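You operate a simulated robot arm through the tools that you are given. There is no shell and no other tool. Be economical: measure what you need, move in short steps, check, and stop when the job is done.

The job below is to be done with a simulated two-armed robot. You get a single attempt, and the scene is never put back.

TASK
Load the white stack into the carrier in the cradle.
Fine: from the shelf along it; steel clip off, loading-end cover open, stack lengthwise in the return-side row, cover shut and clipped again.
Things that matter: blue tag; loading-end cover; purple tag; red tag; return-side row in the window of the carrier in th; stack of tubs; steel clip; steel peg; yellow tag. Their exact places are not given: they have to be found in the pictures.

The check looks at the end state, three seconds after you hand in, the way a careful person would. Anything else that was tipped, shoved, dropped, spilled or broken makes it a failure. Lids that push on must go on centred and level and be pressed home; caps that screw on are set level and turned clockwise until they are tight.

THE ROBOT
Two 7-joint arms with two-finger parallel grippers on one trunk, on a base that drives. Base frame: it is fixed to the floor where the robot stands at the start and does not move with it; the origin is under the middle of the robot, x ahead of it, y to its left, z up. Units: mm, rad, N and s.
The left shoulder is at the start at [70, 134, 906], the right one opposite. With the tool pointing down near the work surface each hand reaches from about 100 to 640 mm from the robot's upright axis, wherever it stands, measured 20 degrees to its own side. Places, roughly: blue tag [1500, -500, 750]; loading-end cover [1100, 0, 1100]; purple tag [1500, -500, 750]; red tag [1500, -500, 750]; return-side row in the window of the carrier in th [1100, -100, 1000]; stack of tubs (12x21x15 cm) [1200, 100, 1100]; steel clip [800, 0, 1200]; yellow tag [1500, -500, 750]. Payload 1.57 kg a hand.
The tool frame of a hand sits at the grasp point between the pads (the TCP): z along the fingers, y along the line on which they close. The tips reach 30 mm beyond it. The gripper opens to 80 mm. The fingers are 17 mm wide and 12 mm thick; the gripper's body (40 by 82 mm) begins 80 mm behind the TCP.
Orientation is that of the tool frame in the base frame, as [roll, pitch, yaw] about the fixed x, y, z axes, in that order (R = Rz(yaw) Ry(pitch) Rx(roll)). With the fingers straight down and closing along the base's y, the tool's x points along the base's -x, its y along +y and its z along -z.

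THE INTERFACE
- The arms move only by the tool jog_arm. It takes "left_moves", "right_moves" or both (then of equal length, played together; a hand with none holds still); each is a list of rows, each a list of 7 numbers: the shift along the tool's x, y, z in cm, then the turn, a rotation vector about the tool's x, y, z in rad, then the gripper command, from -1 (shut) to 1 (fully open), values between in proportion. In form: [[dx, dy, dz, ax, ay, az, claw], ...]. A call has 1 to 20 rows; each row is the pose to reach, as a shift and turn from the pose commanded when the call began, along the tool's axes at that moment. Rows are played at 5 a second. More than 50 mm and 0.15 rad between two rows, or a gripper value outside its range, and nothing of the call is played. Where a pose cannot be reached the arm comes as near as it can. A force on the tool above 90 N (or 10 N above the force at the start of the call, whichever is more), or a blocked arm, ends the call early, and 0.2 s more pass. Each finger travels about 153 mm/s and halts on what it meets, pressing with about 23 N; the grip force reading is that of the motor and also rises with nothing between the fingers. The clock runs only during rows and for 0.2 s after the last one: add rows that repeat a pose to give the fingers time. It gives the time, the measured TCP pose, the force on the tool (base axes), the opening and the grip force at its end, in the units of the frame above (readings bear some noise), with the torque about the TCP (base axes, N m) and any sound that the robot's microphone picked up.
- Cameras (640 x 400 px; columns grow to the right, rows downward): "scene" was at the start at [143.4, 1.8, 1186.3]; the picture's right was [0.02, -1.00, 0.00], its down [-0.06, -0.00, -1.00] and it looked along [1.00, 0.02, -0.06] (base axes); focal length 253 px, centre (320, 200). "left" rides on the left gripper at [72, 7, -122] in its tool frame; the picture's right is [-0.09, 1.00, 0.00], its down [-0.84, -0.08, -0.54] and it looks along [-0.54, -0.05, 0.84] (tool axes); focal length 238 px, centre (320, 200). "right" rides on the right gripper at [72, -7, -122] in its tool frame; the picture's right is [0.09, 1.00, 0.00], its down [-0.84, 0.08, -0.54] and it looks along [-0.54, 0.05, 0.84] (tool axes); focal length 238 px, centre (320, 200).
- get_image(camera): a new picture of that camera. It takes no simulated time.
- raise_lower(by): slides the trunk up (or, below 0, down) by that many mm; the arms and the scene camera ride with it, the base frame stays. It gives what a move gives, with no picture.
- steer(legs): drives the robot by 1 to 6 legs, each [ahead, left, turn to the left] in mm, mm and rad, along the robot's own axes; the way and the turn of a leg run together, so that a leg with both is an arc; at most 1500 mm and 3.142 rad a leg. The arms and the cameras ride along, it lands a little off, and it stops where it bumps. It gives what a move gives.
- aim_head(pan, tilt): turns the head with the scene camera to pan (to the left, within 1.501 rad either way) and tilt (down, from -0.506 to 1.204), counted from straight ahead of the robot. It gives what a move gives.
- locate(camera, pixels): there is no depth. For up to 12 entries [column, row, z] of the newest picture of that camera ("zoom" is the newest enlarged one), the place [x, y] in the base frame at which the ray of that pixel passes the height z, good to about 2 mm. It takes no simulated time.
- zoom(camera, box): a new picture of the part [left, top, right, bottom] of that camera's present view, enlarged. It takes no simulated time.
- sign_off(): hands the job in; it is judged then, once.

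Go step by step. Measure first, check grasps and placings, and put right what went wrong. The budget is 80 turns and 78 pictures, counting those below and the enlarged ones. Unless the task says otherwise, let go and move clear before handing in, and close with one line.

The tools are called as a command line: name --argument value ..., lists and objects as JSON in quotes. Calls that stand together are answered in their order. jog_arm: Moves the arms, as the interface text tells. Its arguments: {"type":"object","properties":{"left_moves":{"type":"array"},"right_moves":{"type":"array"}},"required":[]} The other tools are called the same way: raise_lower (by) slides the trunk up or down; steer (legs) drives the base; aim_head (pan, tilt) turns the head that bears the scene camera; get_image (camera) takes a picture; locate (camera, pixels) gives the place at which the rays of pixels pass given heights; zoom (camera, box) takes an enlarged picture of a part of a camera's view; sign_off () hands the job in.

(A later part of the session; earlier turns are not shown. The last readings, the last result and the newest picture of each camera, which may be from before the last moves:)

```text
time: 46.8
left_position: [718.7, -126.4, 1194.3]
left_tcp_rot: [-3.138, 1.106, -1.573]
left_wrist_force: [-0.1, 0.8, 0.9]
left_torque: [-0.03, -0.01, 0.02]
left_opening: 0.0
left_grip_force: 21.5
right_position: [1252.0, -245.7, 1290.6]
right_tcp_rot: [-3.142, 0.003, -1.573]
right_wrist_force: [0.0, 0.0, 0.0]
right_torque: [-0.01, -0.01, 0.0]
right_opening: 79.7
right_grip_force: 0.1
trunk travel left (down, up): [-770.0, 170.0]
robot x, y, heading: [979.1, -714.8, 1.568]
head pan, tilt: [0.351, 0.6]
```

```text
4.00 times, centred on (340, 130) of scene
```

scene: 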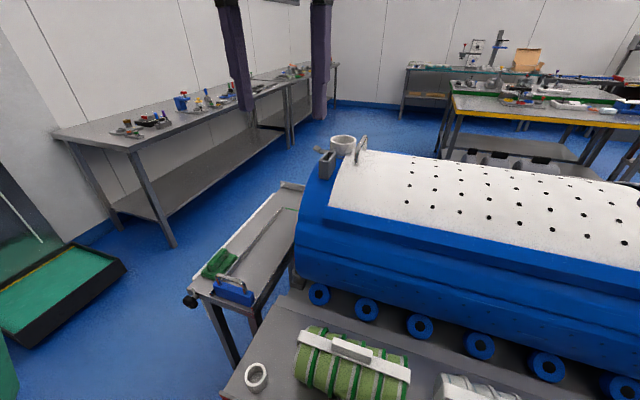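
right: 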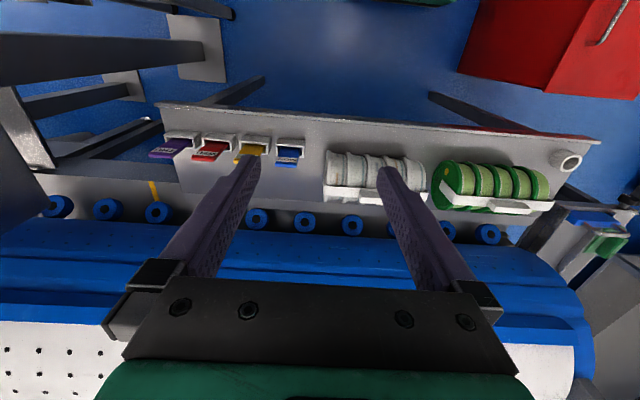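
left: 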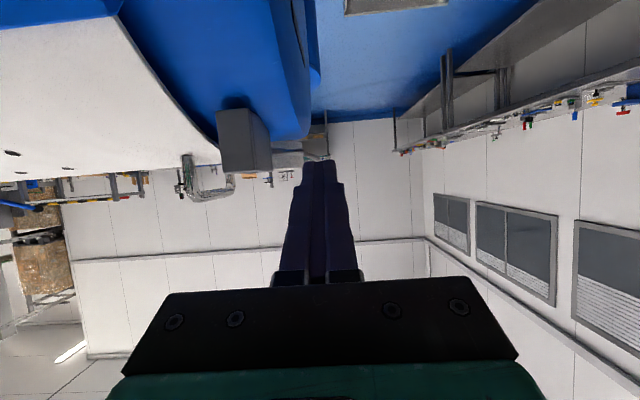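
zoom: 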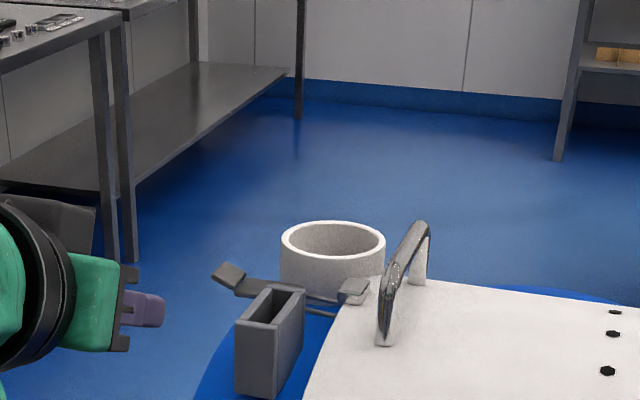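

The path is clear; now down 65 mm then forward 108 mm so the fingertips pass under the lip.

jog_arm --left_moves '[[2.9, 0, 1.5, 0, 0, 0, -1], [5.8, 0, 2.9, 0, 0, 0, -1], [4.2, 0, 6.1, 0, 0, 0, -1], [2.6, 0, 9.3, 0, 0, 0, -1], [1, 0, 12.5, 0, 0, 0, -1], [1, 0, 12.5, 0, 0, 0, -1]]'

zoom --camera "left" --box '[240, 80, 400, 180]'

zoom --camera "scene" --box '[272, 110, 384, 180]'

```text
time: 48.2
left_position: [720.0, -16.2, 1129.0]
left_tcp_rot: [-3.14, 1.105, -1.573]
left_wrist_force: [-0.1, 0.1, 0.0]
left_torque: [0.0, -0.01, 0.0]
left_opening: 0.0
left_grip_force: 21.4
right_position: [1252.5, -247.1, 1289.9]
right_tcp_rot: [3.141, 0.001, -1.573]
right_wrist_force: [-0.5, 0.2, 0.2]
right_torque: [-0.02, 0.05, -0.01]
right_opening: 80.1
right_grip_force: 0.0
trunk travel left (down, up): [-770.0, 170.0]
robot x, y, heading: [973.4, -710.4, 1.567]
head pan, tilt: [0.351, 0.6]
```

```text
4.00 times, centred on (320, 130) of left
```

zoom: 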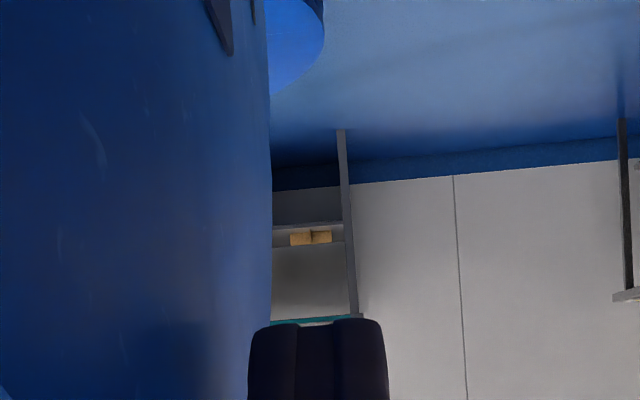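

```text
5.71 times, centred on (328, 145) of scene
```

zoom: 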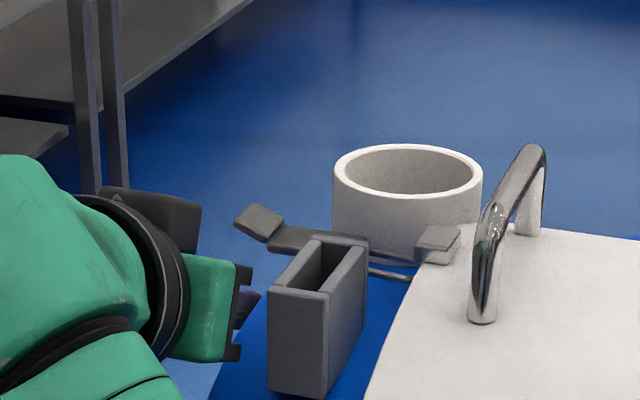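

Fingertips are under the lip; I lift in small steps.

jog_arm --left_moves '[[-0.9, 0, -0.45, 0, 0, 0, -1], [-1.8, 0, -0.9, 0, 0, 0, -1], [-2.7, 0, -1.35, 0, 0, 0, -1], [-3.2, 0, -1.6, 0, 0, 0, -1], [-3.6, 0, -1.8, 0, 0, 0, -1]]'

zoom --camera "scene" --box '[272, 110, 384, 180]'

```text
time: 49.4
left_position: [720.4, -16.8, 1167.4]
left_tcp_rot: [-3.141, 1.103, -1.577]
left_wrist_force: [1.2, -2.7, -5.8]
left_torque: [-0.05, 0.08, -0.05]
left_opening: 0.0
left_grip_force: 21.3
right_position: [1254.3, -245.4, 1289.1]
right_tcp_rot: [3.141, -0.001, -1.574]
right_wrist_force: [0.5, -0.3, 0.6]
right_torque: [0.01, -0.01, -0.02]
right_opening: 79.9
right_grip_force: 0.1
trunk travel left (down, up): [-770.0, 170.0]
robot x, y, heading: [979.7, -712.8, 1.569]
head pan, tilt: [0.351, 0.6]
```

```text
5.71 times, centred on (328, 145) of scene
```

zoom: 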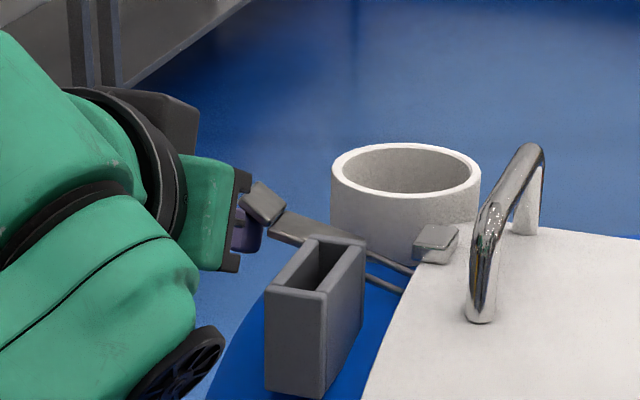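

The lever lifts easily, pivoting at its loop end (force only 6 N). I follow the arc upward and over.

jog_arm --left_moves '[[-1.0, -0.2, -0.5, 0, 0, 0, -1], [-1.8, -0.5, -0.9, 0, 0, 0, -1], [-2.9, -1.1, -1.5, 0, 0, 0, -1], [-3.8, -1.8, -1.9, 0, 0, 0, -1], [-4.5, -2.5, -2.3, 0, 0, 0, -1], [-5.2, -3.3, -2.6, 0, 0, 0, -1], [-5.8, -4.2, -2.9, 0, 0, 0, -1]]'

zoom --camera "scene" --box '[272, 90, 400, 170]'

```text
time: 51.0
left_position: [762.1, -18.1, 1232.9]
left_tcp_rot: [3.141, 1.105, -1.575]
left_wrist_force: [0.4, 0.1, 0.2]
left_torque: [-0.04, 0.0, 0.02]
left_opening: 0.1
left_grip_force: 21.1
right_position: [1254.2, -246.0, 1289.6]
right_tcp_rot: [-3.141, 0.002, -1.574]
right_wrist_force: [0.2, 0.0, -0.3]
right_torque: [-0.03, 0.02, -0.01]
right_opening: 79.9
right_grip_force: 0.0
trunk travel left (down, up): [-770.0, 170.0]
robot x, y, heading: [979.2, -711.9, 1.567]
head pan, tilt: [0.351, 0.6]
```

```text
5.00 times, centred on (336, 130) of scene
```

zoom: 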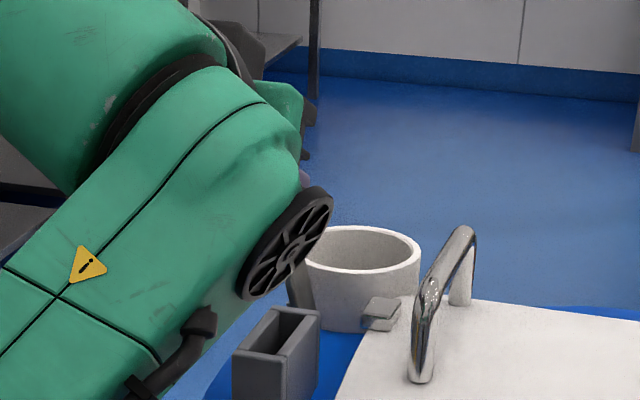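

get_image --camera "left"

```text
38 pictures are left
```

left: 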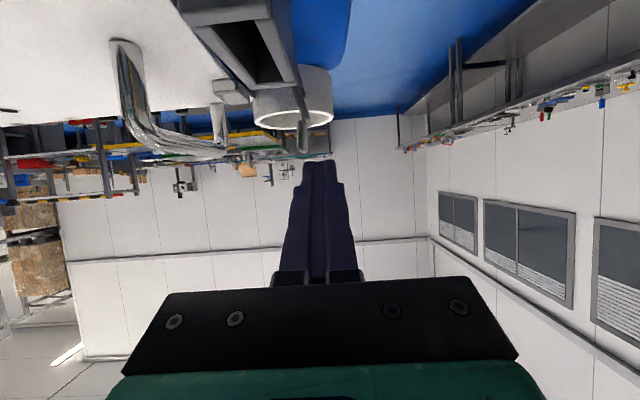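

The lever stands upright ((300,90)–(305,150)) and the hook (232,92) looks free. I retract the left hand and check.

jog_arm --left_moves '[[0, 0, -4, 0, 0, 0, -1], [0, 0, -8, 0, 0, 0, -1], [0, 1, -12, 0, 0, 0, -1], [0, 3, -16, 0, 0, 0, 0], [0, 3, -16, 0, 0, 0, 1]]'

zoom --camera "left" --box '[200, 60, 360, 160]'

zoom --camera "scene" --box '[288, 100, 400, 170]'

```text
time: 52.2
left_position: [729.0, -161.1, 1304.8]
left_tcp_rot: [3.141, 1.105, -1.575]
left_wrist_force: [-0.4, 0.4, -0.6]
left_torque: [0.0, 0.02, 0.05]
left_opening: 79.9
left_grip_force: 0.0
right_position: [1252.8, -246.4, 1289.8]
right_tcp_rot: [3.14, 0.003, -1.572]
right_wrist_force: [-0.3, 0.4, 0.7]
right_torque: [0.0, 0.02, 0.01]
right_opening: 80.3
right_grip_force: 0.2
trunk travel left (down, up): [-770.0, 170.0]
robot x, y, heading: [977.4, -709.7, 1.57]
head pan, tilt: [0.351, 0.6]
```

```text
4.00 times, centred on (280, 110) of left
```

zoom: 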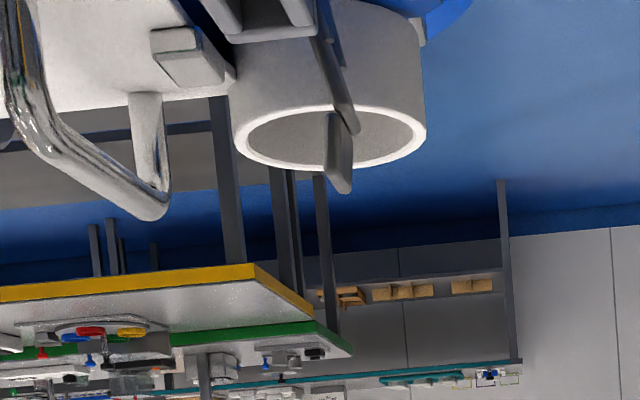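

```text
5.71 times, centred on (344, 135) of scene
```

zoom: 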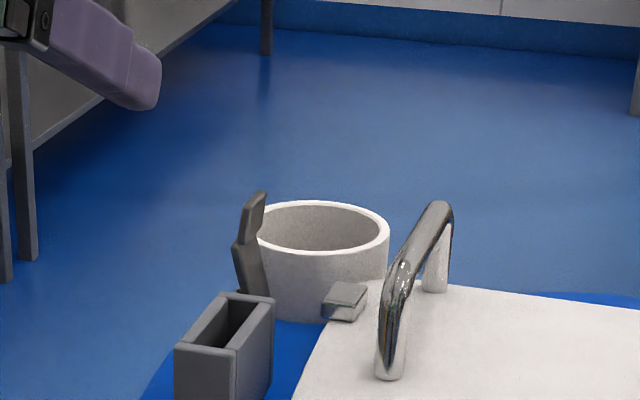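

The clip is off and stays upright. Now I measure the handle bar.

locate --camera "scene" --pixels '[[357.7, 146, 1215], [357.7, 146, 1225], [365, 136, 1215], [365, 136, 1225], [356.3, 165.5, 1160], [356.3, 165.5, 1170], [364.5, 150.4, 1160], [364.5, 150.4, 1170]]'

locate --camera "left" --pixels '[[217, 102, 1215], [240, 111, 1215], [217, 102, 1225], [240, 111, 1225], [236, 84, 1160]]'

```text
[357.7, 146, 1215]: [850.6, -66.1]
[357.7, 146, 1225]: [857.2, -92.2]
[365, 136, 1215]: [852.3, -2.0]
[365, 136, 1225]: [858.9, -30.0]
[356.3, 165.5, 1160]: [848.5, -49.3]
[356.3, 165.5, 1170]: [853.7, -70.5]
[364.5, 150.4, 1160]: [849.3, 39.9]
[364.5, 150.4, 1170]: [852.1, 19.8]
```

```text
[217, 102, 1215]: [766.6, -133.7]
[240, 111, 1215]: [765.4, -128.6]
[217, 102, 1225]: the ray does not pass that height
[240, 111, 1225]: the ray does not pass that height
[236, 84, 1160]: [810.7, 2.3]
```

Bar ≈ (848, 0, 1200). I bring the left hand, half open, around the bar with fingers straddling it in x.

jog_arm --left_moves '[[-0.5, -4, 2, 0, 0, 0, 0.4], [-1.2, -8, 5, 0, 0, 0, 0.4], [-1.8, -11.9, 8, 0, 0, 0, 0.4], [-0.4, -11.9, 11.6, 0, 0, 0, 0.4], [1.0, -11.9, 15.2, 0, 0, 0, 0.4], [2.36, -11.9, 18.7, 0, 0, 0, 0.4], [2.36, -11.9, 18.7, 0, 0, 0, 0.4]]'

zoom --camera "left" --box '[220, 60, 420, 185]'

get_image --camera "scene"

```text
refused: row 2 steps farther than a row can; nothing moved
```

```text
3.20 times, centred on (320, 122) of left
```

zoom: 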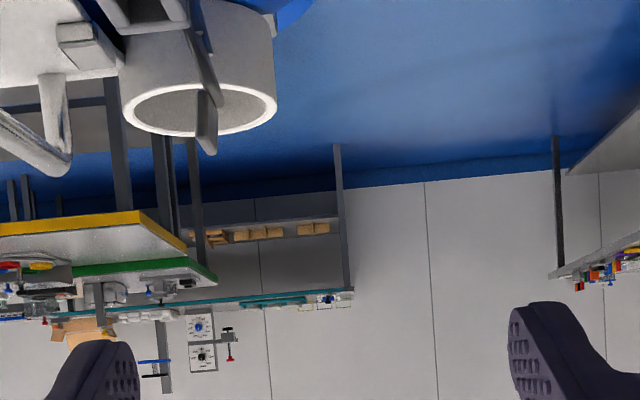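

```text
34 pictures are left
```

scene: 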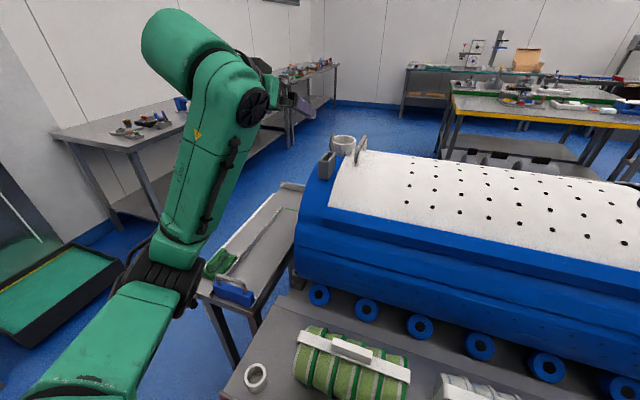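

Refused for step size; I repeat with smaller steps.

jog_arm --left_moves '[[-0.4, -3, 2, 0, 0, 0, 0.4], [-0.9, -6, 4, 0, 0, 0, 0.4], [-1.4, -9, 6, 0, 0, 0, 0.4], [-1.8, -11.9, 8, 0, 0, 0, 0.4], [-0.7, -11.9, 10.8, 0, 0, 0, 0.4], [0.4, -11.9, 13.5, 0, 0, 0, 0.4], [1.4, -11.9, 16.1, 0, 0, 0, 0.4], [2.36, -11.9, 18.7, 0, 0, 0, 0.4], [2.36, -11.9, 18.7, 0, 0, 0, 0.4]]'

zoom --camera "left" --box '[220, 80, 420, 205]'

```text
time: 54.2
left_position: [850.5, -4.8, 1199.7]
left_tcp_rot: [-3.14, 1.104, -1.572]
left_wrist_force: [-0.4, -1.0, -1.2]
left_torque: [0.0, 0.01, 0.01]
left_opening: 56.1
left_grip_force: 0.0
right_position: [1253.4, -246.5, 1290.7]
right_tcp_rot: [3.142, 0.003, -1.573]
right_wrist_force: [0.1, 0.7, -0.3]
right_torque: [-0.02, 0.0, -0.02]
right_opening: 79.9
right_grip_force: 0.1
trunk travel left (down, up): [-770.0, 170.0]
robot x, y, heading: [974.6, -710.3, 1.573]
head pan, tilt: [0.351, 0.6]
```

```text
3.20 times, centred on (320, 142) of left
```

zoom: 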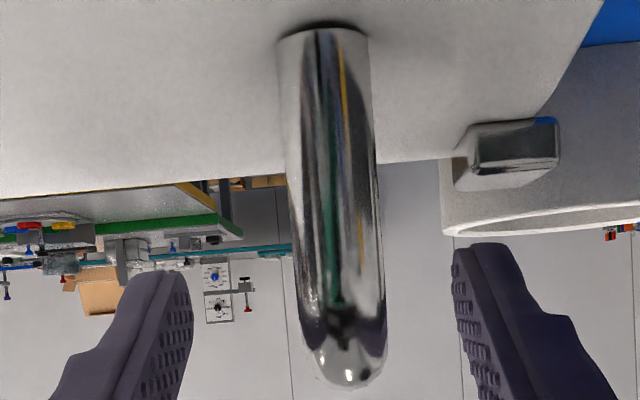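

The bar lies between the fingers. I close and lift gently 30 mm.

jog_arm --left_moves '[[0, 0, 0, 0, 0, 0, -1], [0, 0, 0, 0, 0, 0, -1], [0, 0, 0, 0, 0, 0, -1], [-0.9, 0, -0.45, 0, 0, 0, -1], [-1.8, 0, -0.9, 0, 0, 0, -1], [-2.7, 0, -1.35, 0, 0, 0, -1], [-2.7, 0, -1.35, 0, 0, 0, -1]]'

get_image --camera "scene"

```text
time: 55.8
left_position: [850.7, -4.6, 1231.5]
left_tcp_rot: [-3.14, 1.111, -1.572]
left_wrist_force: [-0.5, 0.3, 0.2]
left_torque: [0.0, -0.01, -0.03]
left_opening: 0.0
left_grip_force: 21.2
right_position: [1252.7, -247.4, 1290.6]
right_tcp_rot: [3.141, 0.002, -1.573]
right_wrist_force: [0.6, 0.3, 0.9]
right_torque: [-0.03, -0.03, 0.01]
right_opening: 79.9
right_grip_force: 0.1
trunk travel left (down, up): [-770.0, 170.0]
robot x, y, heading: [974.9, -710.3, 1.568]
head pan, tilt: [0.351, 0.6]
```

```text
32 pictures are left
```

scene: 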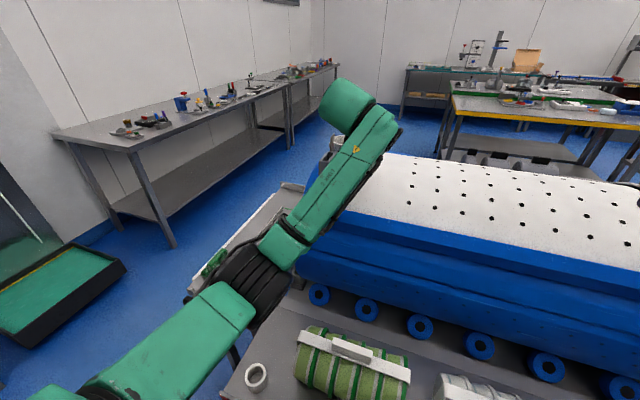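

Opening 0 — the fingers closed above or short of the bar. I check the left view again to triangulate.

get_image --camera "left"

```text
31 pictures are left
```

left: 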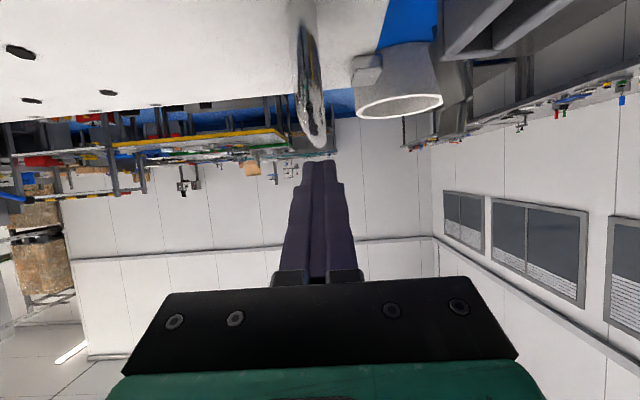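

Bar top is ≈1207, so the grip may have slipped off while lifting. I regrip lower and read the opening before lifting.

jog_arm --left_moves '[[0, 0, 0, 0, 0, 0, 0.4], [0, 0, 0, 0, 0, 0, 0.4], [1.8, 0, 0.9, 0, 0, 0, 0.4], [3.5, 0, 1.75, 0, 0, 0, 0.4], [3.5, 0, 1.75, 0, 0, 0, -1], [3.5, 0, 1.75, 0, 0, 0, -1], [3.5, 0, 1.75, 0, 0, 0, -1]]'

```text
time: 57.4
left_position: [849.5, -4.9, 1190.5]
left_tcp_rot: [-3.141, 1.105, -1.573]
left_wrist_force: [0.8, 1.4, 0.8]
left_torque: [0.61, -0.02, 0.4]
left_opening: 11.9
left_grip_force: 22.8
right_position: [1253.4, -245.7, 1290.4]
right_tcp_rot: [-3.141, 0.002, -1.573]
right_wrist_force: [0.6, 0.2, 0.0]
right_torque: [-0.02, 0.02, -0.04]
right_opening: 79.8
right_grip_force: 0.1
trunk travel left (down, up): [-770.0, 170.0]
robot x, y, heading: [975.6, -711.0, 1.567]
head pan, tilt: [0.351, 0.6]
```

Gripped (opening 11.9 mm). I lift 15 mm and read the force.

jog_arm --left_moves '[[-0.45, 0, -0.22, 0, 0, 0, -1], [-0.9, 0, -0.45, 0, 0, 0, -1], [-1.35, 0, -0.67, 0, 0, 0, -1], [-1.35, 0, -0.67, 0, 0, 0, -1]]'

zoom --camera "scene" --box '[280, 100, 640, 325]'

```text
time: 58.4
left_position: [849.8, -2.0, 1200.2]
left_tcp_rot: [-3.139, 1.1, -1.57]
left_wrist_force: [0.6, -4.6, -22.6]
left_torque: [-0.12, 0.0, 0.41]
left_opening: 12.0
left_grip_force: 23.7
right_position: [1252.7, -242.9, 1289.5]
right_tcp_rot: [-3.139, -0.001, -1.574]
right_wrist_force: [0.4, 0.3, 0.0]
right_torque: [0.03, -0.01, -0.01]
right_opening: 79.9
right_grip_force: 0.0
trunk travel left (down, up): [-770.0, 170.0]
robot x, y, heading: [976.3, -711.8, 1.567]
head pan, tilt: [0.351, 0.6]
```

```text
1.78 times, centred on (460, 212) of scene
```

zoom: 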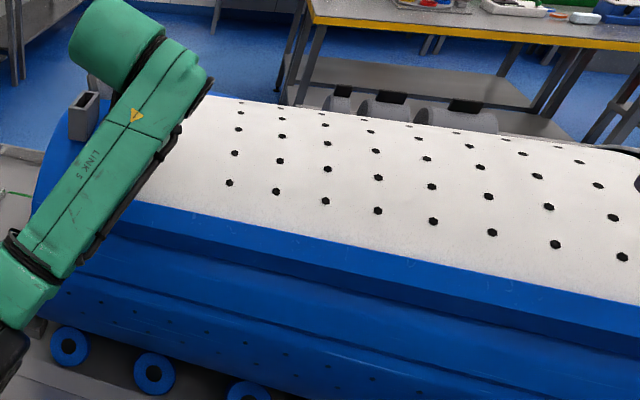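

The pads slid ~10 mm up the bar at 23 N and the cover's dots did not move. I test whether the cover slides along the drum instead: regrip low and push toward +x.

jog_arm --left_moves '[[0.2, 0, 0.1, 0, 0, 0, 0], [0.9, 0, 0.45, 0, 0, 0, 0], [0.9, 0, 0.45, 0, 0, 0, -1], [0.9, 0, 0.45, 0, 0, 0, -1], [0.9, -0.6, 0.45, 0, 0, 0, -1], [0.9, -1.2, 0.45, 0, 0, 0, -1], [0.9, -1.8, 0.45, 0, 0, 0, -1], [0.9, -1.8, 0.45, 0, 0, 0, -1]]'

```text
time: 60.2
left_position: [867.9, -4.2, 1196.5]
left_tcp_rot: [-3.139, 1.106, -1.572]
left_wrist_force: [-4.1, 13.1, 14.2]
left_torque: [-0.29, 0.02, 0.35]
left_opening: 12.0
left_grip_force: 23.0
right_position: [1252.3, -246.2, 1289.4]
right_tcp_rot: [-3.14, 0.001, -1.575]
right_wrist_force: [-0.5, 0.3, -0.6]
right_torque: [0.01, -0.02, -0.04]
right_opening: 80.4
right_grip_force: 0.1
trunk travel left (down, up): [-770.0, 170.0]
robot x, y, heading: [980.9, -709.7, 1.566]
head pan, tilt: [0.351, 0.6]
```

It moved 18 mm in +x with only 4 N. I check whether the cover slid or the whole carrier moved.

zoom --camera "scene" --box '[280, 100, 640, 325]'

```text
1.78 times, centred on (460, 212) of scene
```

zoom: 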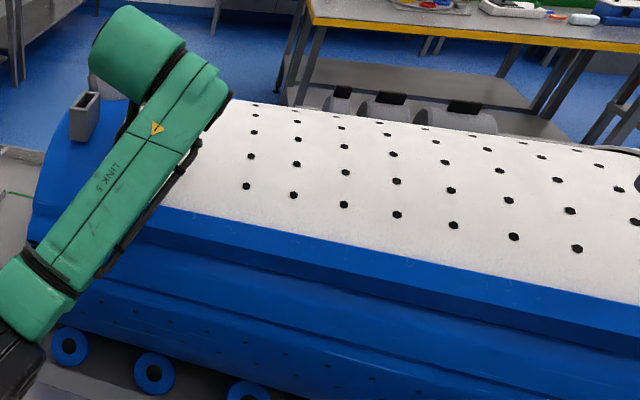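

The cover slides along the drum (dots moved, pocket and drum did not). I push it further by hand in +x while drawing the right arm back out of the way.

jog_arm --left_moves '[[-0.3, -3, -0.15, 0, 0, 0, -1], [-0.3, -6, -0.15, 0, 0, 0, -1], [-0.3, -9, -0.15, 0, 0, 0, -1], [-0.3, -12, -0.15, 0, 0, 0, -1], [-0.3, -15, -0.15, 0, 0, 0, -1], [-0.3, -18, -0.15, 0, 0, 0, -1], [-0.3, -21, -0.15, 0, 0, 0, -1], [-0.3, -23, -0.15, 0, 0, 0, -1]]' --right_moves '[[3, -1, 0, 0, 0, 0, 1], [6, -2, 0, 0, 0, 0, 1], [9, -3, 0, 0, 0, 0, 1], [12, -4, 0, 0, 0, 0, 1], [15, -5, 0, 0, 0, 0, 1], [17, -5, 0, 0, 0, 0, 1], [18, -5, 0, 0, 0, 0, 1], [18, -5, 0, 0, 0, 0, 1]]'

aim_head --pan 0.1 --tilt 0.7

get_image --camera "scene"

```text
time: 62.0
left_position: [1087.8, -4.4, 1196.6]
left_tcp_rot: [3.141, 1.107, -1.585]
left_wrist_force: [4.9, 11.3, 6.0]
left_torque: [-0.5, -0.05, 0.89]
left_opening: 12.2
left_grip_force: 22.8
left hand out of reach, approached as far as the arm can: row 8
right_position: [1306.6, -423.5, 1290.0]
right_tcp_rot: [3.139, -0.003, -1.574]
right_wrist_force: [-0.4, -0.3, -0.4]
right_torque: [-0.03, 0.02, 0.0]
right_opening: 80.2
right_grip_force: 0.0
trunk travel left (down, up): [-770.0, 170.0]
robot x, y, heading: [980.7, -709.1, 1.566]
head pan, tilt: [0.351, 0.6]
```

```text
time: 62.7
left_position: [1083.0, -4.5, 1196.8]
left_tcp_rot: [3.136, 1.108, -1.588]
left_wrist_force: [4.6, 16.7, 16.5]
left_torque: [0.05, -0.02, 0.87]
left_opening: 12.2
left_grip_force: 22.9
right_position: [1304.8, -423.3, 1289.6]
right_tcp_rot: [3.141, 0.001, -1.572]
right_wrist_force: [-0.4, -0.2, -0.3]
right_torque: [0.0, -0.01, 0.03]
right_opening: 80.0
right_grip_force: 0.0
trunk travel left (down, up): [-770.0, 170.0]
robot x, y, heading: [980.0, -711.4, 1.564]
head pan, tilt: [0.099, 0.7]
```

```text
28 pictures are left
```

scene: 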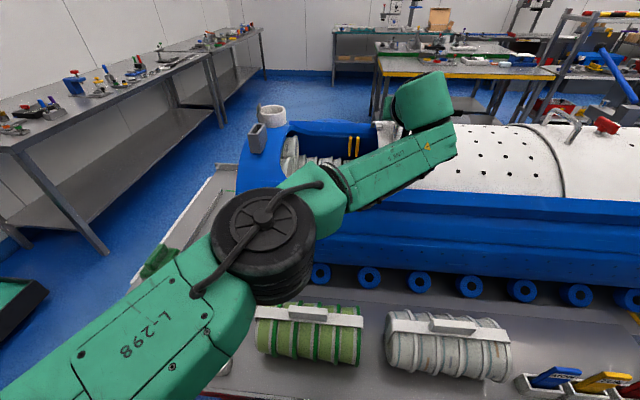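

The cover has slid back 235 mm, exposing a window with a stack already inside. I release the handle, back off and look in.

jog_arm --left_moves '[[0, 0, 0, 0, 0, 0, 0], [0, 0, 0, 0, 0, 0, 0.4], [-1, 0, -3, 0, 0, 0, 0.4], [-3, 2, -6, 0, 0, 0, 0.4], [-5, 5, -8, 0, 0.12, 0, 0.4], [-7, 8, -9, 0, 0.26, 0, 0.4], [-8, 11, -10, 0, 0.4, 0, 0.4], [-9, 13, -11, 0, 0.5, 0, 0.4], [-9, 13, -11, 0, 0.5, 0, 0.4]]'

get_image --camera "left"

```text
time: 64.7
left_position: [938.8, -85.0, 1315.6]
left_tcp_rot: [-3.138, 0.607, -1.573]
left_wrist_force: [-0.8, -0.3, 0.2]
left_torque: [-0.02, 0.02, -0.02]
left_opening: 55.9
left_grip_force: 0.2
left hand out of reach, approached as far as the arm can: row 7, 8, 9
right_position: [1301.3, -425.4, 1291.3]
right_tcp_rot: [-3.14, 0.0, -1.573]
right_wrist_force: [-0.2, 0.0, -0.3]
right_torque: [0.0, 0.04, -0.02]
right_opening: 80.0
right_grip_force: 0.1
trunk travel left (down, up): [-770.0, 170.0]
robot x, y, heading: [978.1, -710.3, 1.565]
head pan, tilt: [0.099, 0.7]
```

```text
27 pictures are left
```

left: 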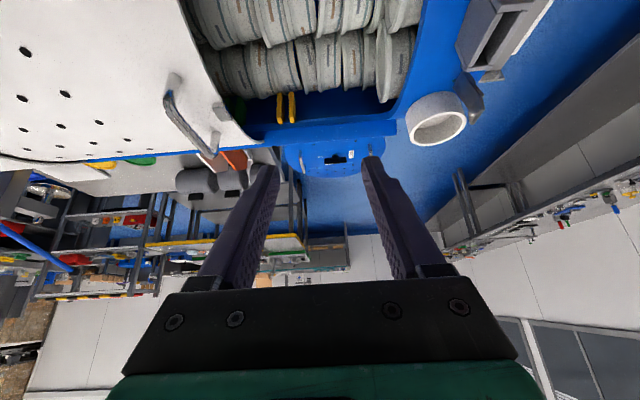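

I untilt and back up to look straight into the window.

jog_arm --left_moves '[[1, 0, -1, 0, 0.13, 0, 0.4], [3, 0, -2, 0, 0.26, 0, 0.4], [5, 0, -3, 0, 0.39, 0, 0.4], [6, 0, -4, 0, 0.52, 0, 1], [6, 0, -5, 0, 0.6, 0, 1], [6, 0, -5, 0, 0.6, 0, 1]]'

zoom --camera "left" --box '[140, 70, 460, 270]'

```text
time: 66.1
left_position: [919.3, -199.2, 1273.6]
left_tcp_rot: [-3.139, 0.003, -1.574]
left_wrist_force: [-0.6, 0.5, 0.1]
left_torque: [0.01, -0.04, 0.02]
left_opening: 79.9
left_grip_force: 0.1
left hand out of reach, approached as far as the arm can: row 1, 2, 3, 4, 5, 6
right_position: [1299.5, -425.6, 1290.9]
right_tcp_rot: [-3.139, 0.001, -1.573]
right_wrist_force: [-1.0, -0.2, 0.0]
right_torque: [0.0, -0.01, 0.02]
right_opening: 79.8
right_grip_force: 0.1
trunk travel left (down, up): [-770.0, 170.0]
robot x, y, heading: [976.6, -709.4, 1.572]
head pan, tilt: [0.099, 0.7]
```

```text
2.00 times, centred on (300, 170) of left
```

zoom: 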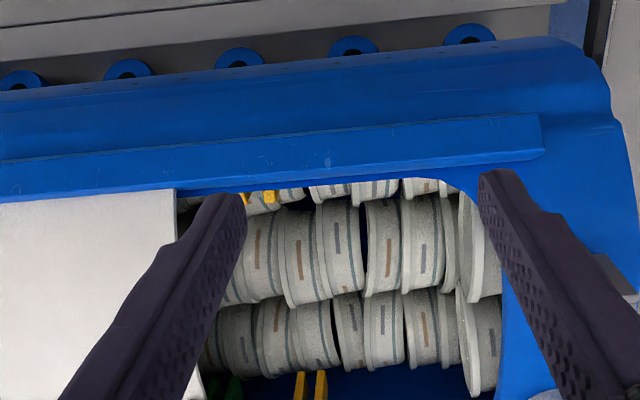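

Three rows seem filled near the end; yellow dividers at each side, so the empty place is likely farther in under the cover. I shift the base 130 mm to +x and will push the cover on with the right hand.

jog_arm --left_moves '[[1, 3, 0, 0, 0, 0, 0], [2, 6, 0, 0, 0, 0, 0], [3, 9, 0, 0, 0, 0, 0], [3, 12, 0, 0, 0, 0, 0]]' --right_moves '[[0, 3, 0, 0, 0, 0, 0], [0, 6, 0, 0, 0, 0, -1], [0, 9, 0, 0, 0, 0, -1], [0, 12, 0, 0, 0, 0, -1]]'

steer --legs '[[0, -130, 0]]'

aim_head --pan 0.0 --tilt 0.7

get_image --camera "scene"

```text
time: 67.1
left_position: [797.4, -229.4, 1273.1]
left_tcp_rot: [-3.137, 0.005, -1.574]
left_wrist_force: [-0.5, -0.3, 0.2]
left_torque: [0.0, -0.03, -0.04]
left_opening: 39.9
left_grip_force: 0.0
right_position: [1179.7, -425.4, 1289.7]
right_tcp_rot: [-3.14, 0.0, -1.575]
right_wrist_force: [-0.1, -0.2, 0.2]
right_torque: [0.01, -0.06, 0.01]
right_opening: 0.0
right_grip_force: 21.1
trunk travel left (down, up): [-770.0, 170.0]
robot x, y, heading: [977.8, -709.6, 1.568]
head pan, tilt: [0.099, 0.7]
```

```text
time: 68.4
left_position: [923.8, -229.5, 1274.4]
left_tcp_rot: [-3.137, 0.004, -1.572]
left_wrist_force: [-0.3, 0.3, 0.3]
left_torque: [0.02, -0.02, -0.01]
left_opening: 40.2
left_grip_force: 0.3
right_position: [1304.6, -424.8, 1289.4]
right_tcp_rot: [-3.138, 0.003, -1.572]
right_wrist_force: [-0.8, 0.2, 0.1]
right_torque: [-0.01, -0.02, 0.01]
right_opening: 0.0
right_grip_force: 21.3
trunk travel left (down, up): [-770.0, 170.0]
robot x, y, heading: [1104.5, -713.3, 1.57]
head pan, tilt: [0.099, 0.7]
```

```text
time: 69.1
left_position: [927.5, -228.0, 1275.1]
left_tcp_rot: [-3.138, 0.004, -1.571]
left_wrist_force: [-0.5, -0.9, -0.1]
left_torque: [0.0, 0.0, -0.02]
left_opening: 39.9
left_grip_force: 0.0
right_position: [1307.8, -425.4, 1289.4]
right_tcp_rot: [3.141, 0.003, -1.573]
right_wrist_force: [-0.3, -0.8, -0.8]
right_torque: [0.02, -0.01, 0.0]
right_opening: 0.0
right_grip_force: 20.8
trunk travel left (down, up): [-770.0, 170.0]
robot x, y, heading: [1105.3, -708.9, 1.571]
head pan, tilt: [0.0, 0.7]
```

```text
25 pictures are left
```

scene: 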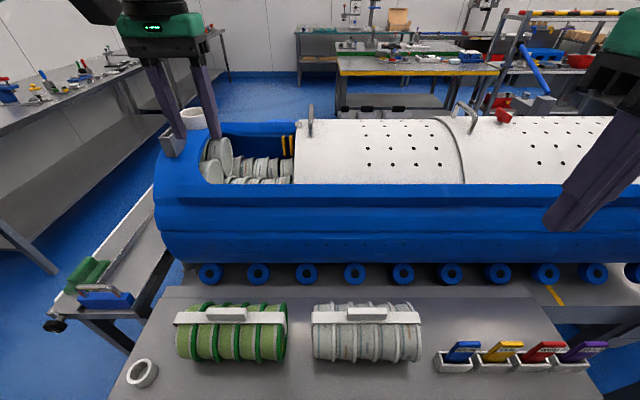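

I send the right hand to grip the handle (≈(1083,0,1190)) the same way.

jog_arm --right_moves '[[-4, 2.2, 0, 0, -0.11, 0, 0], [-8, 4.4, 0, 0, -0.22, 0, 0.4], [-12, 6.6, 0, 0, -0.33, 0, 0.4], [-16, 8.8, 0, 0, -0.44, 0, 0.4], [-20, 11, 0, 0, -0.55, 0, 0.4], [-24, 13.2, 0, 0, -0.66, 0, 0.4], [-28, 15.4, 0, 0, -0.77, 0, 0.4], [-32, 17.6, 0, 0, -0.88, 0, 0.4], [-35, 20, 0, 0, -0.99, 0, 0.4], [-37, 22.5, 1, 0, -1.1, 0, 0.4], [-39, 22.5, 4, 0, -1.1, 0, 0.4], [-40.5, 22.5, 7, 0, -1.1, 0, 0.4], [-42, 22.5, 9.8, 0, -1.1, 0, 0.4], [-42, 22.5, 9.8, 0, -1.1, 0, 0.4]]' --left_moves '[[0, 1, 0, 0, 0, 0, 0], [0, 2, 0, 0, 0, 0, 0], [0, 3, 0, 0, 0, 0, 0], [0, 4, 0, 0, 0, 0, 0], [0, 5, 0, 0, 0, 0, 0], [0, 6, 0, 0, 0, 0, 0], [0, 7, 0, 0, 0, 0, 0], [0, 8, 0, 0, 0, 0, 0], [0, 8, 0, 0, 0, 0, 0], [0, 8, 0, 0, 0, 0, 0], [0, 8, 0, 0, 0, 0, 0], [0, 8, 0, 0, 0, 0, 0], [0, 8, 0, 0, 0, 0, 0], [0, 8, 0, 0, 0, 0, 0]]'

get_image --camera "right"

```text
time: 72.1
left_position: [845.8, -229.5, 1273.6]
left_tcp_rot: [-3.138, 0.005, -1.571]
left_wrist_force: [0.1, 0.2, -0.5]
left_torque: [-0.02, -0.01, 0.01]
left_opening: 40.2
left_grip_force: 0.1
right_position: [1174.7, -79.3, 1193.3]
right_tcp_rot: [-3.141, 1.101, -1.57]
right_wrist_force: [-0.2, 0.1, 0.2]
right_torque: [-0.03, 0.01, 0.04]
right_opening: 56.3
right_grip_force: 0.1
right hand out of reach, approached as far as the arm can: row 6, 7, 8, 9, 10, 11, 12, 13, 14
trunk travel left (down, up): [-770.0, 170.0]
robot x, y, heading: [1102.3, -708.9, 1.57]
head pan, tilt: [0.0, 0.7]
```

```text
24 pictures are left
```

right: 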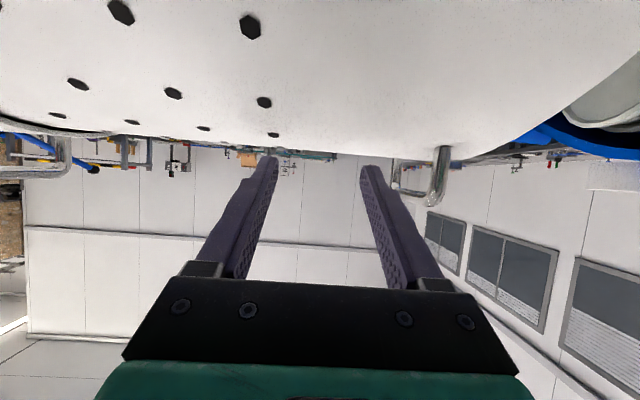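

Right hand can't reach there; the left arm can (it reached (1087,−4) from a farther stance). I retract the right and send the left to grip the handle.

jog_arm --right_moves '[[0, -2.2, -3.4, 0, 0.11, 0, 0.4], [0, -4.4, -6.8, 0, 0.22, 0, 0.4], [0, -6.6, -10.2, 0, 0.33, 0, 0.4], [0, -8.8, -13.6, 0, 0.44, 0, 0.4], [0, -11, -17, 0, 0.55, 0, 0.4], [0, -13.2, -20.4, 0, 0.66, 0, 0.4], [0, -15.4, -23.8, 0, 0.77, 0, 0.4], [0, -17.6, -27.2, 0, 0.88, 0, 0.4], [0, -19.8, -30.6, 0, 0.99, 0, 0.4], [0, -22.5, -34, 0, 1.1, 0, 0.4], [0, -22.5, -36, 0, 1.1, 0, 0.4], [0, -22.5, -36, 0, 1.1, 0, 0.4], [0, -22.5, -36, 0, 1.1, 0, 0.4], [0, -22.5, -36, 0, 1.1, 0, 0.4], [0, -22.5, -36, 0, 1.1, 0, 0.4], [0, -22.5, -36, 0, 1.1, 0, 0.4]]' --left_moves '[[0, 0, 0, 0, 0, 0, 0], [0, 0, 0, 0, 0, 0, 0.4], [0, 0, 0, 0, 0, 0, 0.4], [-1.7, -2.4, 0, 0, -0.11, 0, 0.4], [-3.4, -4.8, 0, 0, -0.22, 0, 0.4], [-5.1, -7.1, 0, 0, -0.33, 0, 0.4], [-6.8, -9.5, 0, 0, -0.44, 0, 0.4], [-8.5, -11.9, 0, 0, -0.55, 0, 0.4], [-10.2, -14.3, 0, 0, -0.66, 0, 0.4], [-11.9, -16.7, 0, 0, -0.77, 0, 0.4], [-13.6, -19, 0, 0, -0.88, 0, 0.4], [-15.3, -21.4, 0, 0, -0.99, 0, 0.4], [-17, -23.7, 0.5, 0, -1.1, 0, 0.4], [-19, -23.7, 3.2, 0, -1.1, 0, 0.4], [-20.7, -23.7, 5.9, 0, -1.1, 0, 0.4], [-22.4, -23.7, 8.3, 0, -1.1, 0, 0.4]]'

get_image --camera "left"

```text
time: 75.5
left_position: [1085.3, -4.7, 1194.5]
left_tcp_rot: [-3.141, 1.105, -1.574]
left_wrist_force: [1.5, -0.8, 0.0]
left_torque: [0.04, 0.01, 0.01]
left_opening: 55.8
left_grip_force: 0.0
right_position: [1402.2, -397.4, 1346.9]
right_tcp_rot: [3.14, 0.002, -1.572]
right_wrist_force: [-0.1, 1.0, 0.7]
right_torque: [-0.02, -0.01, -0.03]
right_opening: 56.1
right_grip_force: 0.0
right hand out of reach, approached as far as the arm can: row 11, 12, 13, 14, 15, 16
trunk travel left (down, up): [-770.0, 170.0]
robot x, y, heading: [1105.0, -714.5, 1.572]
head pan, tilt: [0.0, 0.7]
```

```text
23 pictures are left
```

left: 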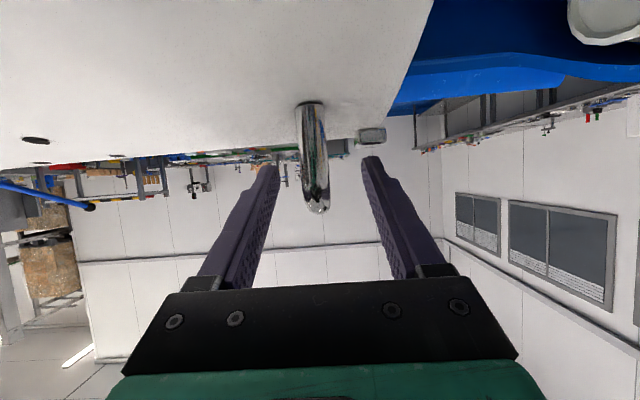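

Bar centred between the fingers. Grip and push +110 mm.

jog_arm --left_moves '[[0.2, 0, 0.1, 0, 0, 0, -1], [0.2, 0, 0.1, 0, 0, 0, -1], [0.2, 0, 0.1, 0, 0, 0, -1], [0, -2.5, 0, 0, 0, 0, -1], [0, -5, 0, 0, 0, 0, -1], [0, -7.5, 0, 0, 0, 0, -1], [0, -10, 0, 0, 0, 0, -1], [0, -11, 0, 0, 0, 0, -1]]'

jog_arm --right_moves '[[0, 4, 0, 0, 0, 0, 0.4], [0, 8, 0, 0, 0, 0, 0.4], [0, 10, 0, 0, 0, 0, 0.4]]'

get_image --camera "scene"

```text
time: 77.3
left_position: [1194.7, -4.8, 1191.8]
left_tcp_rot: [-3.137, 1.108, -1.569]
left_wrist_force: [-3.1, 0.9, 2.7]
left_torque: [0.22, 0.13, 0.25]
left_opening: 11.9
left_grip_force: 22.8
right_position: [1399.4, -398.9, 1347.2]
right_tcp_rot: [-3.14, 0.004, -1.572]
right_wrist_force: [-1.4, 0.6, 0.0]
right_torque: [-0.01, 0.02, -0.01]
right_opening: 56.0
right_grip_force: 0.1
trunk travel left (down, up): [-770.0, 170.0]
robot x, y, heading: [1103.5, -712.1, 1.57]
head pan, tilt: [0.0, 0.7]
```

```text
time: 78.1
left_position: [1195.3, -5.7, 1192.9]
left_tcp_rot: [-3.136, 1.104, -1.567]
left_wrist_force: [-1.3, -0.4, 1.7]
left_torque: [0.26, -0.1, -0.06]
left_opening: 12.2
left_grip_force: 22.6
right_position: [1298.3, -398.0, 1348.3]
right_tcp_rot: [-3.141, 0.003, -1.572]
right_wrist_force: [0.5, 0.7, -0.8]
right_torque: [0.03, 0.0, -0.01]
right_opening: 55.9
right_grip_force: 0.1
trunk travel left (down, up): [-770.0, 170.0]
robot x, y, heading: [1106.1, -709.4, 1.57]
head pan, tilt: [0.0, 0.7]
```

```text
22 pictures are left
```

scene: 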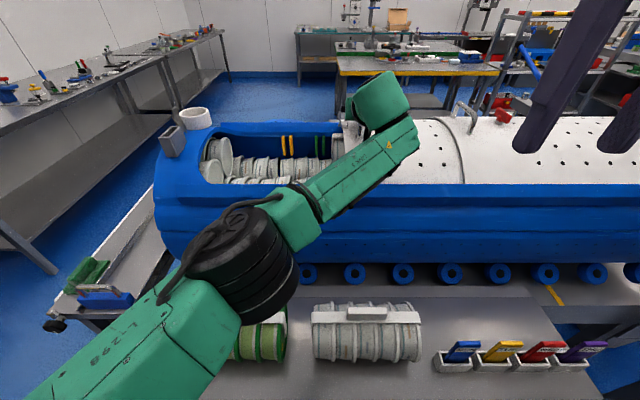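

It slides well. I keep the grip and strafe the base +120 mm to slide the cover further.

steer --legs '[[0, -120, 0]]'

get_image --camera "scene"

```text
time: 79.3
left_position: [1316.1, -5.8, 1193.0]
left_tcp_rot: [-3.141, 1.107, -1.57]
left_wrist_force: [0.5, 2.2, 3.6]
left_torque: [0.26, -0.08, -0.35]
left_opening: 11.7
left_grip_force: 23.0
right_position: [1419.7, -398.9, 1345.6]
right_tcp_rot: [-3.141, 0.002, -1.571]
right_wrist_force: [0.2, 0.5, 0.6]
right_torque: [-0.01, 0.0, 0.01]
right_opening: 55.8
right_grip_force: 0.1
trunk travel left (down, up): [-770.0, 170.0]
robot x, y, heading: [1227.8, -705.9, 1.565]
head pan, tilt: [0.0, 0.7]
```

```text
21 pictures are left
```

scene: 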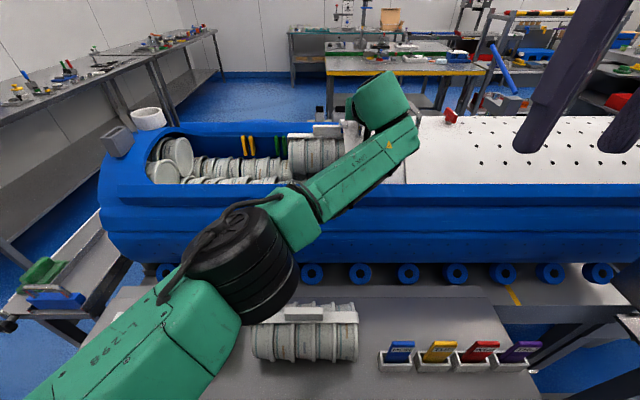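

Now a strapped stack is visible inside on the far (left) side at (315,150); the near (right, return) side beside it is likely the empty place. I release the handle, back off and look in with the left camera.

jog_arm --left_moves '[[0, 0, 0, 0, 0, 0, 0], [0, 0, 0, 0, 0, 0, 0.4], [0, 0, -4, 0, 0.1, 0, 0.4], [0, 1.5, -8, 0, 0.24, 0, 0.4], [0, 4, -12, 0, 0.38, 0, 0.4], [0, 7, -15, 0, 0.52, 0, 0.4], [0, 10, -18, 0, 0.66, 0, 0.4], [0, 13, -21, 0, 0.8, 0, 0.4], [0, 15, -24, 0, 0.94, 0, 0.4], [0, 17, -26, 0, 1.06, 0, 0.4], [0, 17, -26, 0, 1.1, 0, 0.4]]'

get_image --camera "left"

get_image --camera "scene"

```text
time: 81.7
left_position: [1144.7, -237.8, 1307.9]
left_tcp_rot: [-3.139, 0.004, -1.571]
left_wrist_force: [0.8, 0.5, 0.2]
left_torque: [-0.01, 0.02, 0.0]
left_opening: 56.2
left_grip_force: 0.0
left hand out of reach, approached as far as the arm can: row 7
right_position: [1418.9, -398.4, 1347.6]
right_tcp_rot: [-3.14, 0.001, -1.57]
right_wrist_force: [-0.7, 0.5, 0.0]
right_torque: [0.01, 0.01, 0.01]
right_opening: 56.2
right_grip_force: 0.0
trunk travel left (down, up): [-770.0, 170.0]
robot x, y, heading: [1225.2, -707.5, 1.57]
head pan, tilt: [0.0, 0.7]
```

```text
20 pictures are left
```

left: 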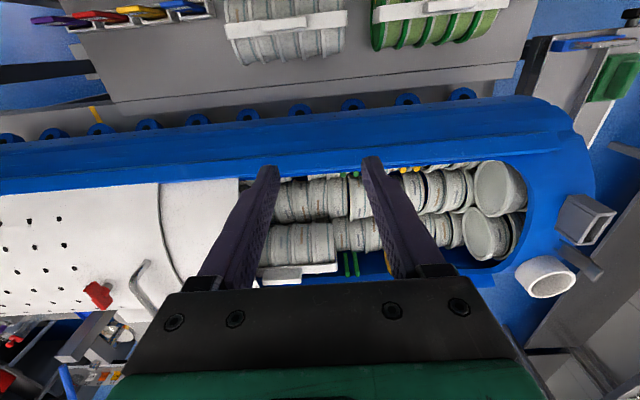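

```text
19 pictures are left
```

scene: 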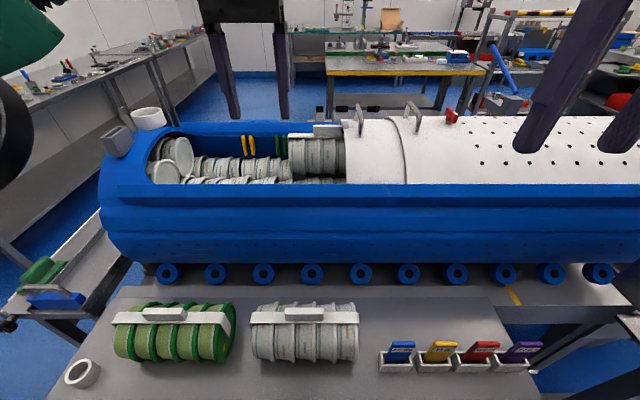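

The strapped stack lies on top of loose tubs in the far row; the near (return-side) row beside it shows no strapped stack. I shift the left hand to +x and back so the interior is unobstructed, and zoom.

jog_arm --left_moves '[[0, -4, 0, 0, 0, 0, 0], [-1, -8, 0, 0, 0, 0, -0.5], [-2, -12, 0, 0, 0, 0, -1], [-2, -13, 0, 0, 0, 0, -1], [-2, -13, 0, 0, 0, 0, -1]]'

zoom --camera "left" --box '[260, 120, 580, 320]'

```text
time: 82.9
left_position: [1252.0, -249.4, 1292.9]
left_tcp_rot: [-3.137, 0.006, -1.573]
left_wrist_force: [-1.0, 0.0, -0.3]
left_torque: [0.0, -0.03, 0.04]
left_opening: 0.2
left_grip_force: 21.6
left hand out of reach, approached as far as the arm can: row 2, 3, 4, 5
right_position: [1417.3, -398.1, 1347.4]
right_tcp_rot: [-3.139, 0.0, -1.571]
right_wrist_force: [0.2, -0.1, 0.1]
right_torque: [-0.03, -0.02, -0.03]
right_opening: 56.3
right_grip_force: 0.0
trunk travel left (down, up): [-770.0, 170.0]
robot x, y, heading: [1227.3, -705.5, 1.572]
head pan, tilt: [0.0, 0.7]
```

```text
2.00 times, centred on (420, 220) of left
```

zoom: 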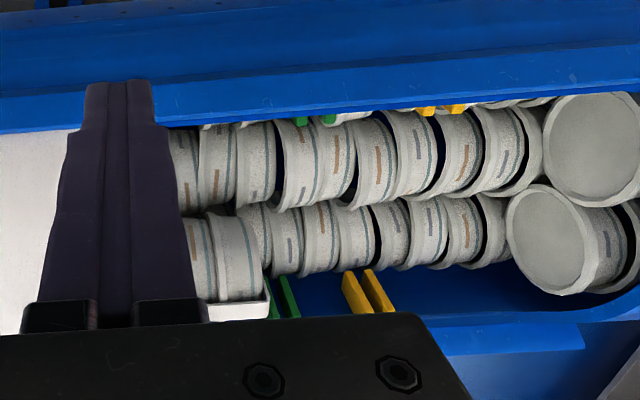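

locate --camera "zoom" --pixels '[[400, 122, 1110], [350, 320, 1110], [400, 160, 1000], [400, 160, 950], [400, 235, 1000], [400, 235, 950], [280, 290, 1050], [360, 290, 1050], [315, 122, 1050], [440, 112, 1050], [240, 305, 1100], [268, 290, 1100]]'

locate --camera "scene" --pixels '[[250, 180, 1100], [345, 180, 1110], [288, 137, 1080], [342, 137, 1080], [315, 172, 1000], [225, 168, 980], [225, 180, 980], [303, 313, 950], [303, 322, 945], [250, 316, 935], [360, 316, 935], [304, 365, 800]]'

```text
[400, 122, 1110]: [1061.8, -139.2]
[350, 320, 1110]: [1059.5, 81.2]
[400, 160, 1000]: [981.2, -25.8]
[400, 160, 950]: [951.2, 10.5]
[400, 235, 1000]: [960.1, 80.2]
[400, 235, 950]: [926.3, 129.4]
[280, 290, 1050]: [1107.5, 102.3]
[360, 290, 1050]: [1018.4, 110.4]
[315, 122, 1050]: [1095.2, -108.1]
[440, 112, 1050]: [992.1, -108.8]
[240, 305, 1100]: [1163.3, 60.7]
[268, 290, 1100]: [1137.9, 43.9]
```

```text
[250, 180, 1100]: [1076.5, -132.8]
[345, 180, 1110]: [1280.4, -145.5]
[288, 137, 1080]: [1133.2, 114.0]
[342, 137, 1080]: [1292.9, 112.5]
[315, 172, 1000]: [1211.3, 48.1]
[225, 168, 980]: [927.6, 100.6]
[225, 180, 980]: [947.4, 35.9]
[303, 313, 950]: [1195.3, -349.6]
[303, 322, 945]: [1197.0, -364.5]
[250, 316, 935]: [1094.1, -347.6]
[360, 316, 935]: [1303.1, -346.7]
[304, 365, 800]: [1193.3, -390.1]
```

Window spans y≈−135…+130; the far row's stack sits at y≈+60, so mine goes at y≈−65 over the lower tubs. Now I bring the left hand over the white stack (≈(1195,−350,950)), turning it so it closes along y.

jog_arm --left_moves '[[0.8, 0.5, 0, 0, 0, 0.131, 0], [1.7, 1, 0, 0, 0, 0.262, 1], [2.5, 1.5, 0, 0, 0, 0.393, 1], [3.4, 2, 1, 0, 0, 0.524, 1], [4.2, 2.4, 2.5, 0, 0, 0.655, 1], [5.1, 2.9, 4, 0, 0, 0.786, 1], [5.9, 3.4, 6, 0, 0, 0.917, 1], [6.8, 3.9, 8, 0, 0, 1.048, 1], [7.6, 4.3, 10, 0, 0, 1.179, 1], [8.5, 4.8, 12, 0, 0, 1.31, 1], [9.3, 5.2, 14, 0, 0, 1.441, 1], [10.1, 5.7, 16, 0, 0, 1.571, 1], [10.1, 5.7, 16, 0, 0, 1.571, 1]]'

get_image --camera "left"

```text
time: 85.7
left_position: [1196.4, -349.8, 1129.0]
left_tcp_rot: [3.136, 0.004, 3.138]
left_wrist_force: [-0.6, 0.0, 0.1]
left_torque: [0.0, -0.01, -0.01]
left_opening: 80.0
left_grip_force: 0.0
right_position: [1419.0, -397.5, 1347.1]
right_tcp_rot: [3.142, 0.001, -1.571]
right_wrist_force: [-0.1, 1.2, -0.7]
right_torque: [0.01, 0.03, -0.02]
right_opening: 56.0
right_grip_force: 0.0
trunk travel left (down, up): [-770.0, 170.0]
robot x, y, heading: [1225.1, -709.7, 1.568]
head pan, tilt: [0.0, 0.7]
```

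```text
17 pictures are left
```

left: 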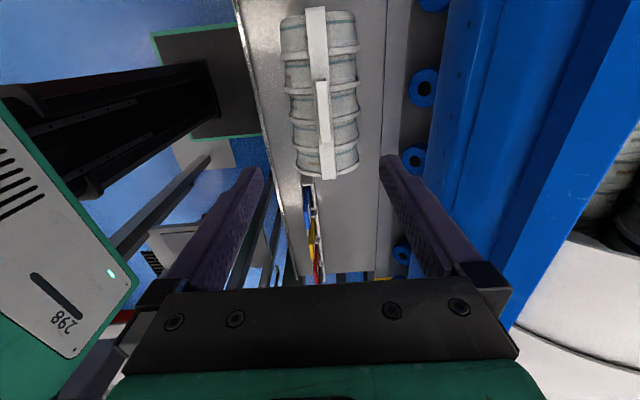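

locate --camera "left" --pixels '[[317, 82, 950], [329, 82, 950], [320, 148, 950], [333, 148, 950], [325, 115, 950], [325, 115, 960], [312, 8, 935], [326, 178, 935], [340, 178, 935]]'

locate --camera "scene" --pixels '[[304, 314, 950], [304, 314, 960], [304, 314, 940], [325, 309, 950], [285, 310, 950]]'

```text
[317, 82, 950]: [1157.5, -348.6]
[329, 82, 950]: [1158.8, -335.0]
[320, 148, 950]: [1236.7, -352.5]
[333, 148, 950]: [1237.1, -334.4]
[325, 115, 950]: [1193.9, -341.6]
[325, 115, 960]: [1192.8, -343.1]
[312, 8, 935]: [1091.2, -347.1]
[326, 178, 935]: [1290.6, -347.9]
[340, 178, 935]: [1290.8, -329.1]
```

```text
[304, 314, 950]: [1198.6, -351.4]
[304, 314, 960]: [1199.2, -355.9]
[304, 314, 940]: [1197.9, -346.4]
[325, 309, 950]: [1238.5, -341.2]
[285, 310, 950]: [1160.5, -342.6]
```

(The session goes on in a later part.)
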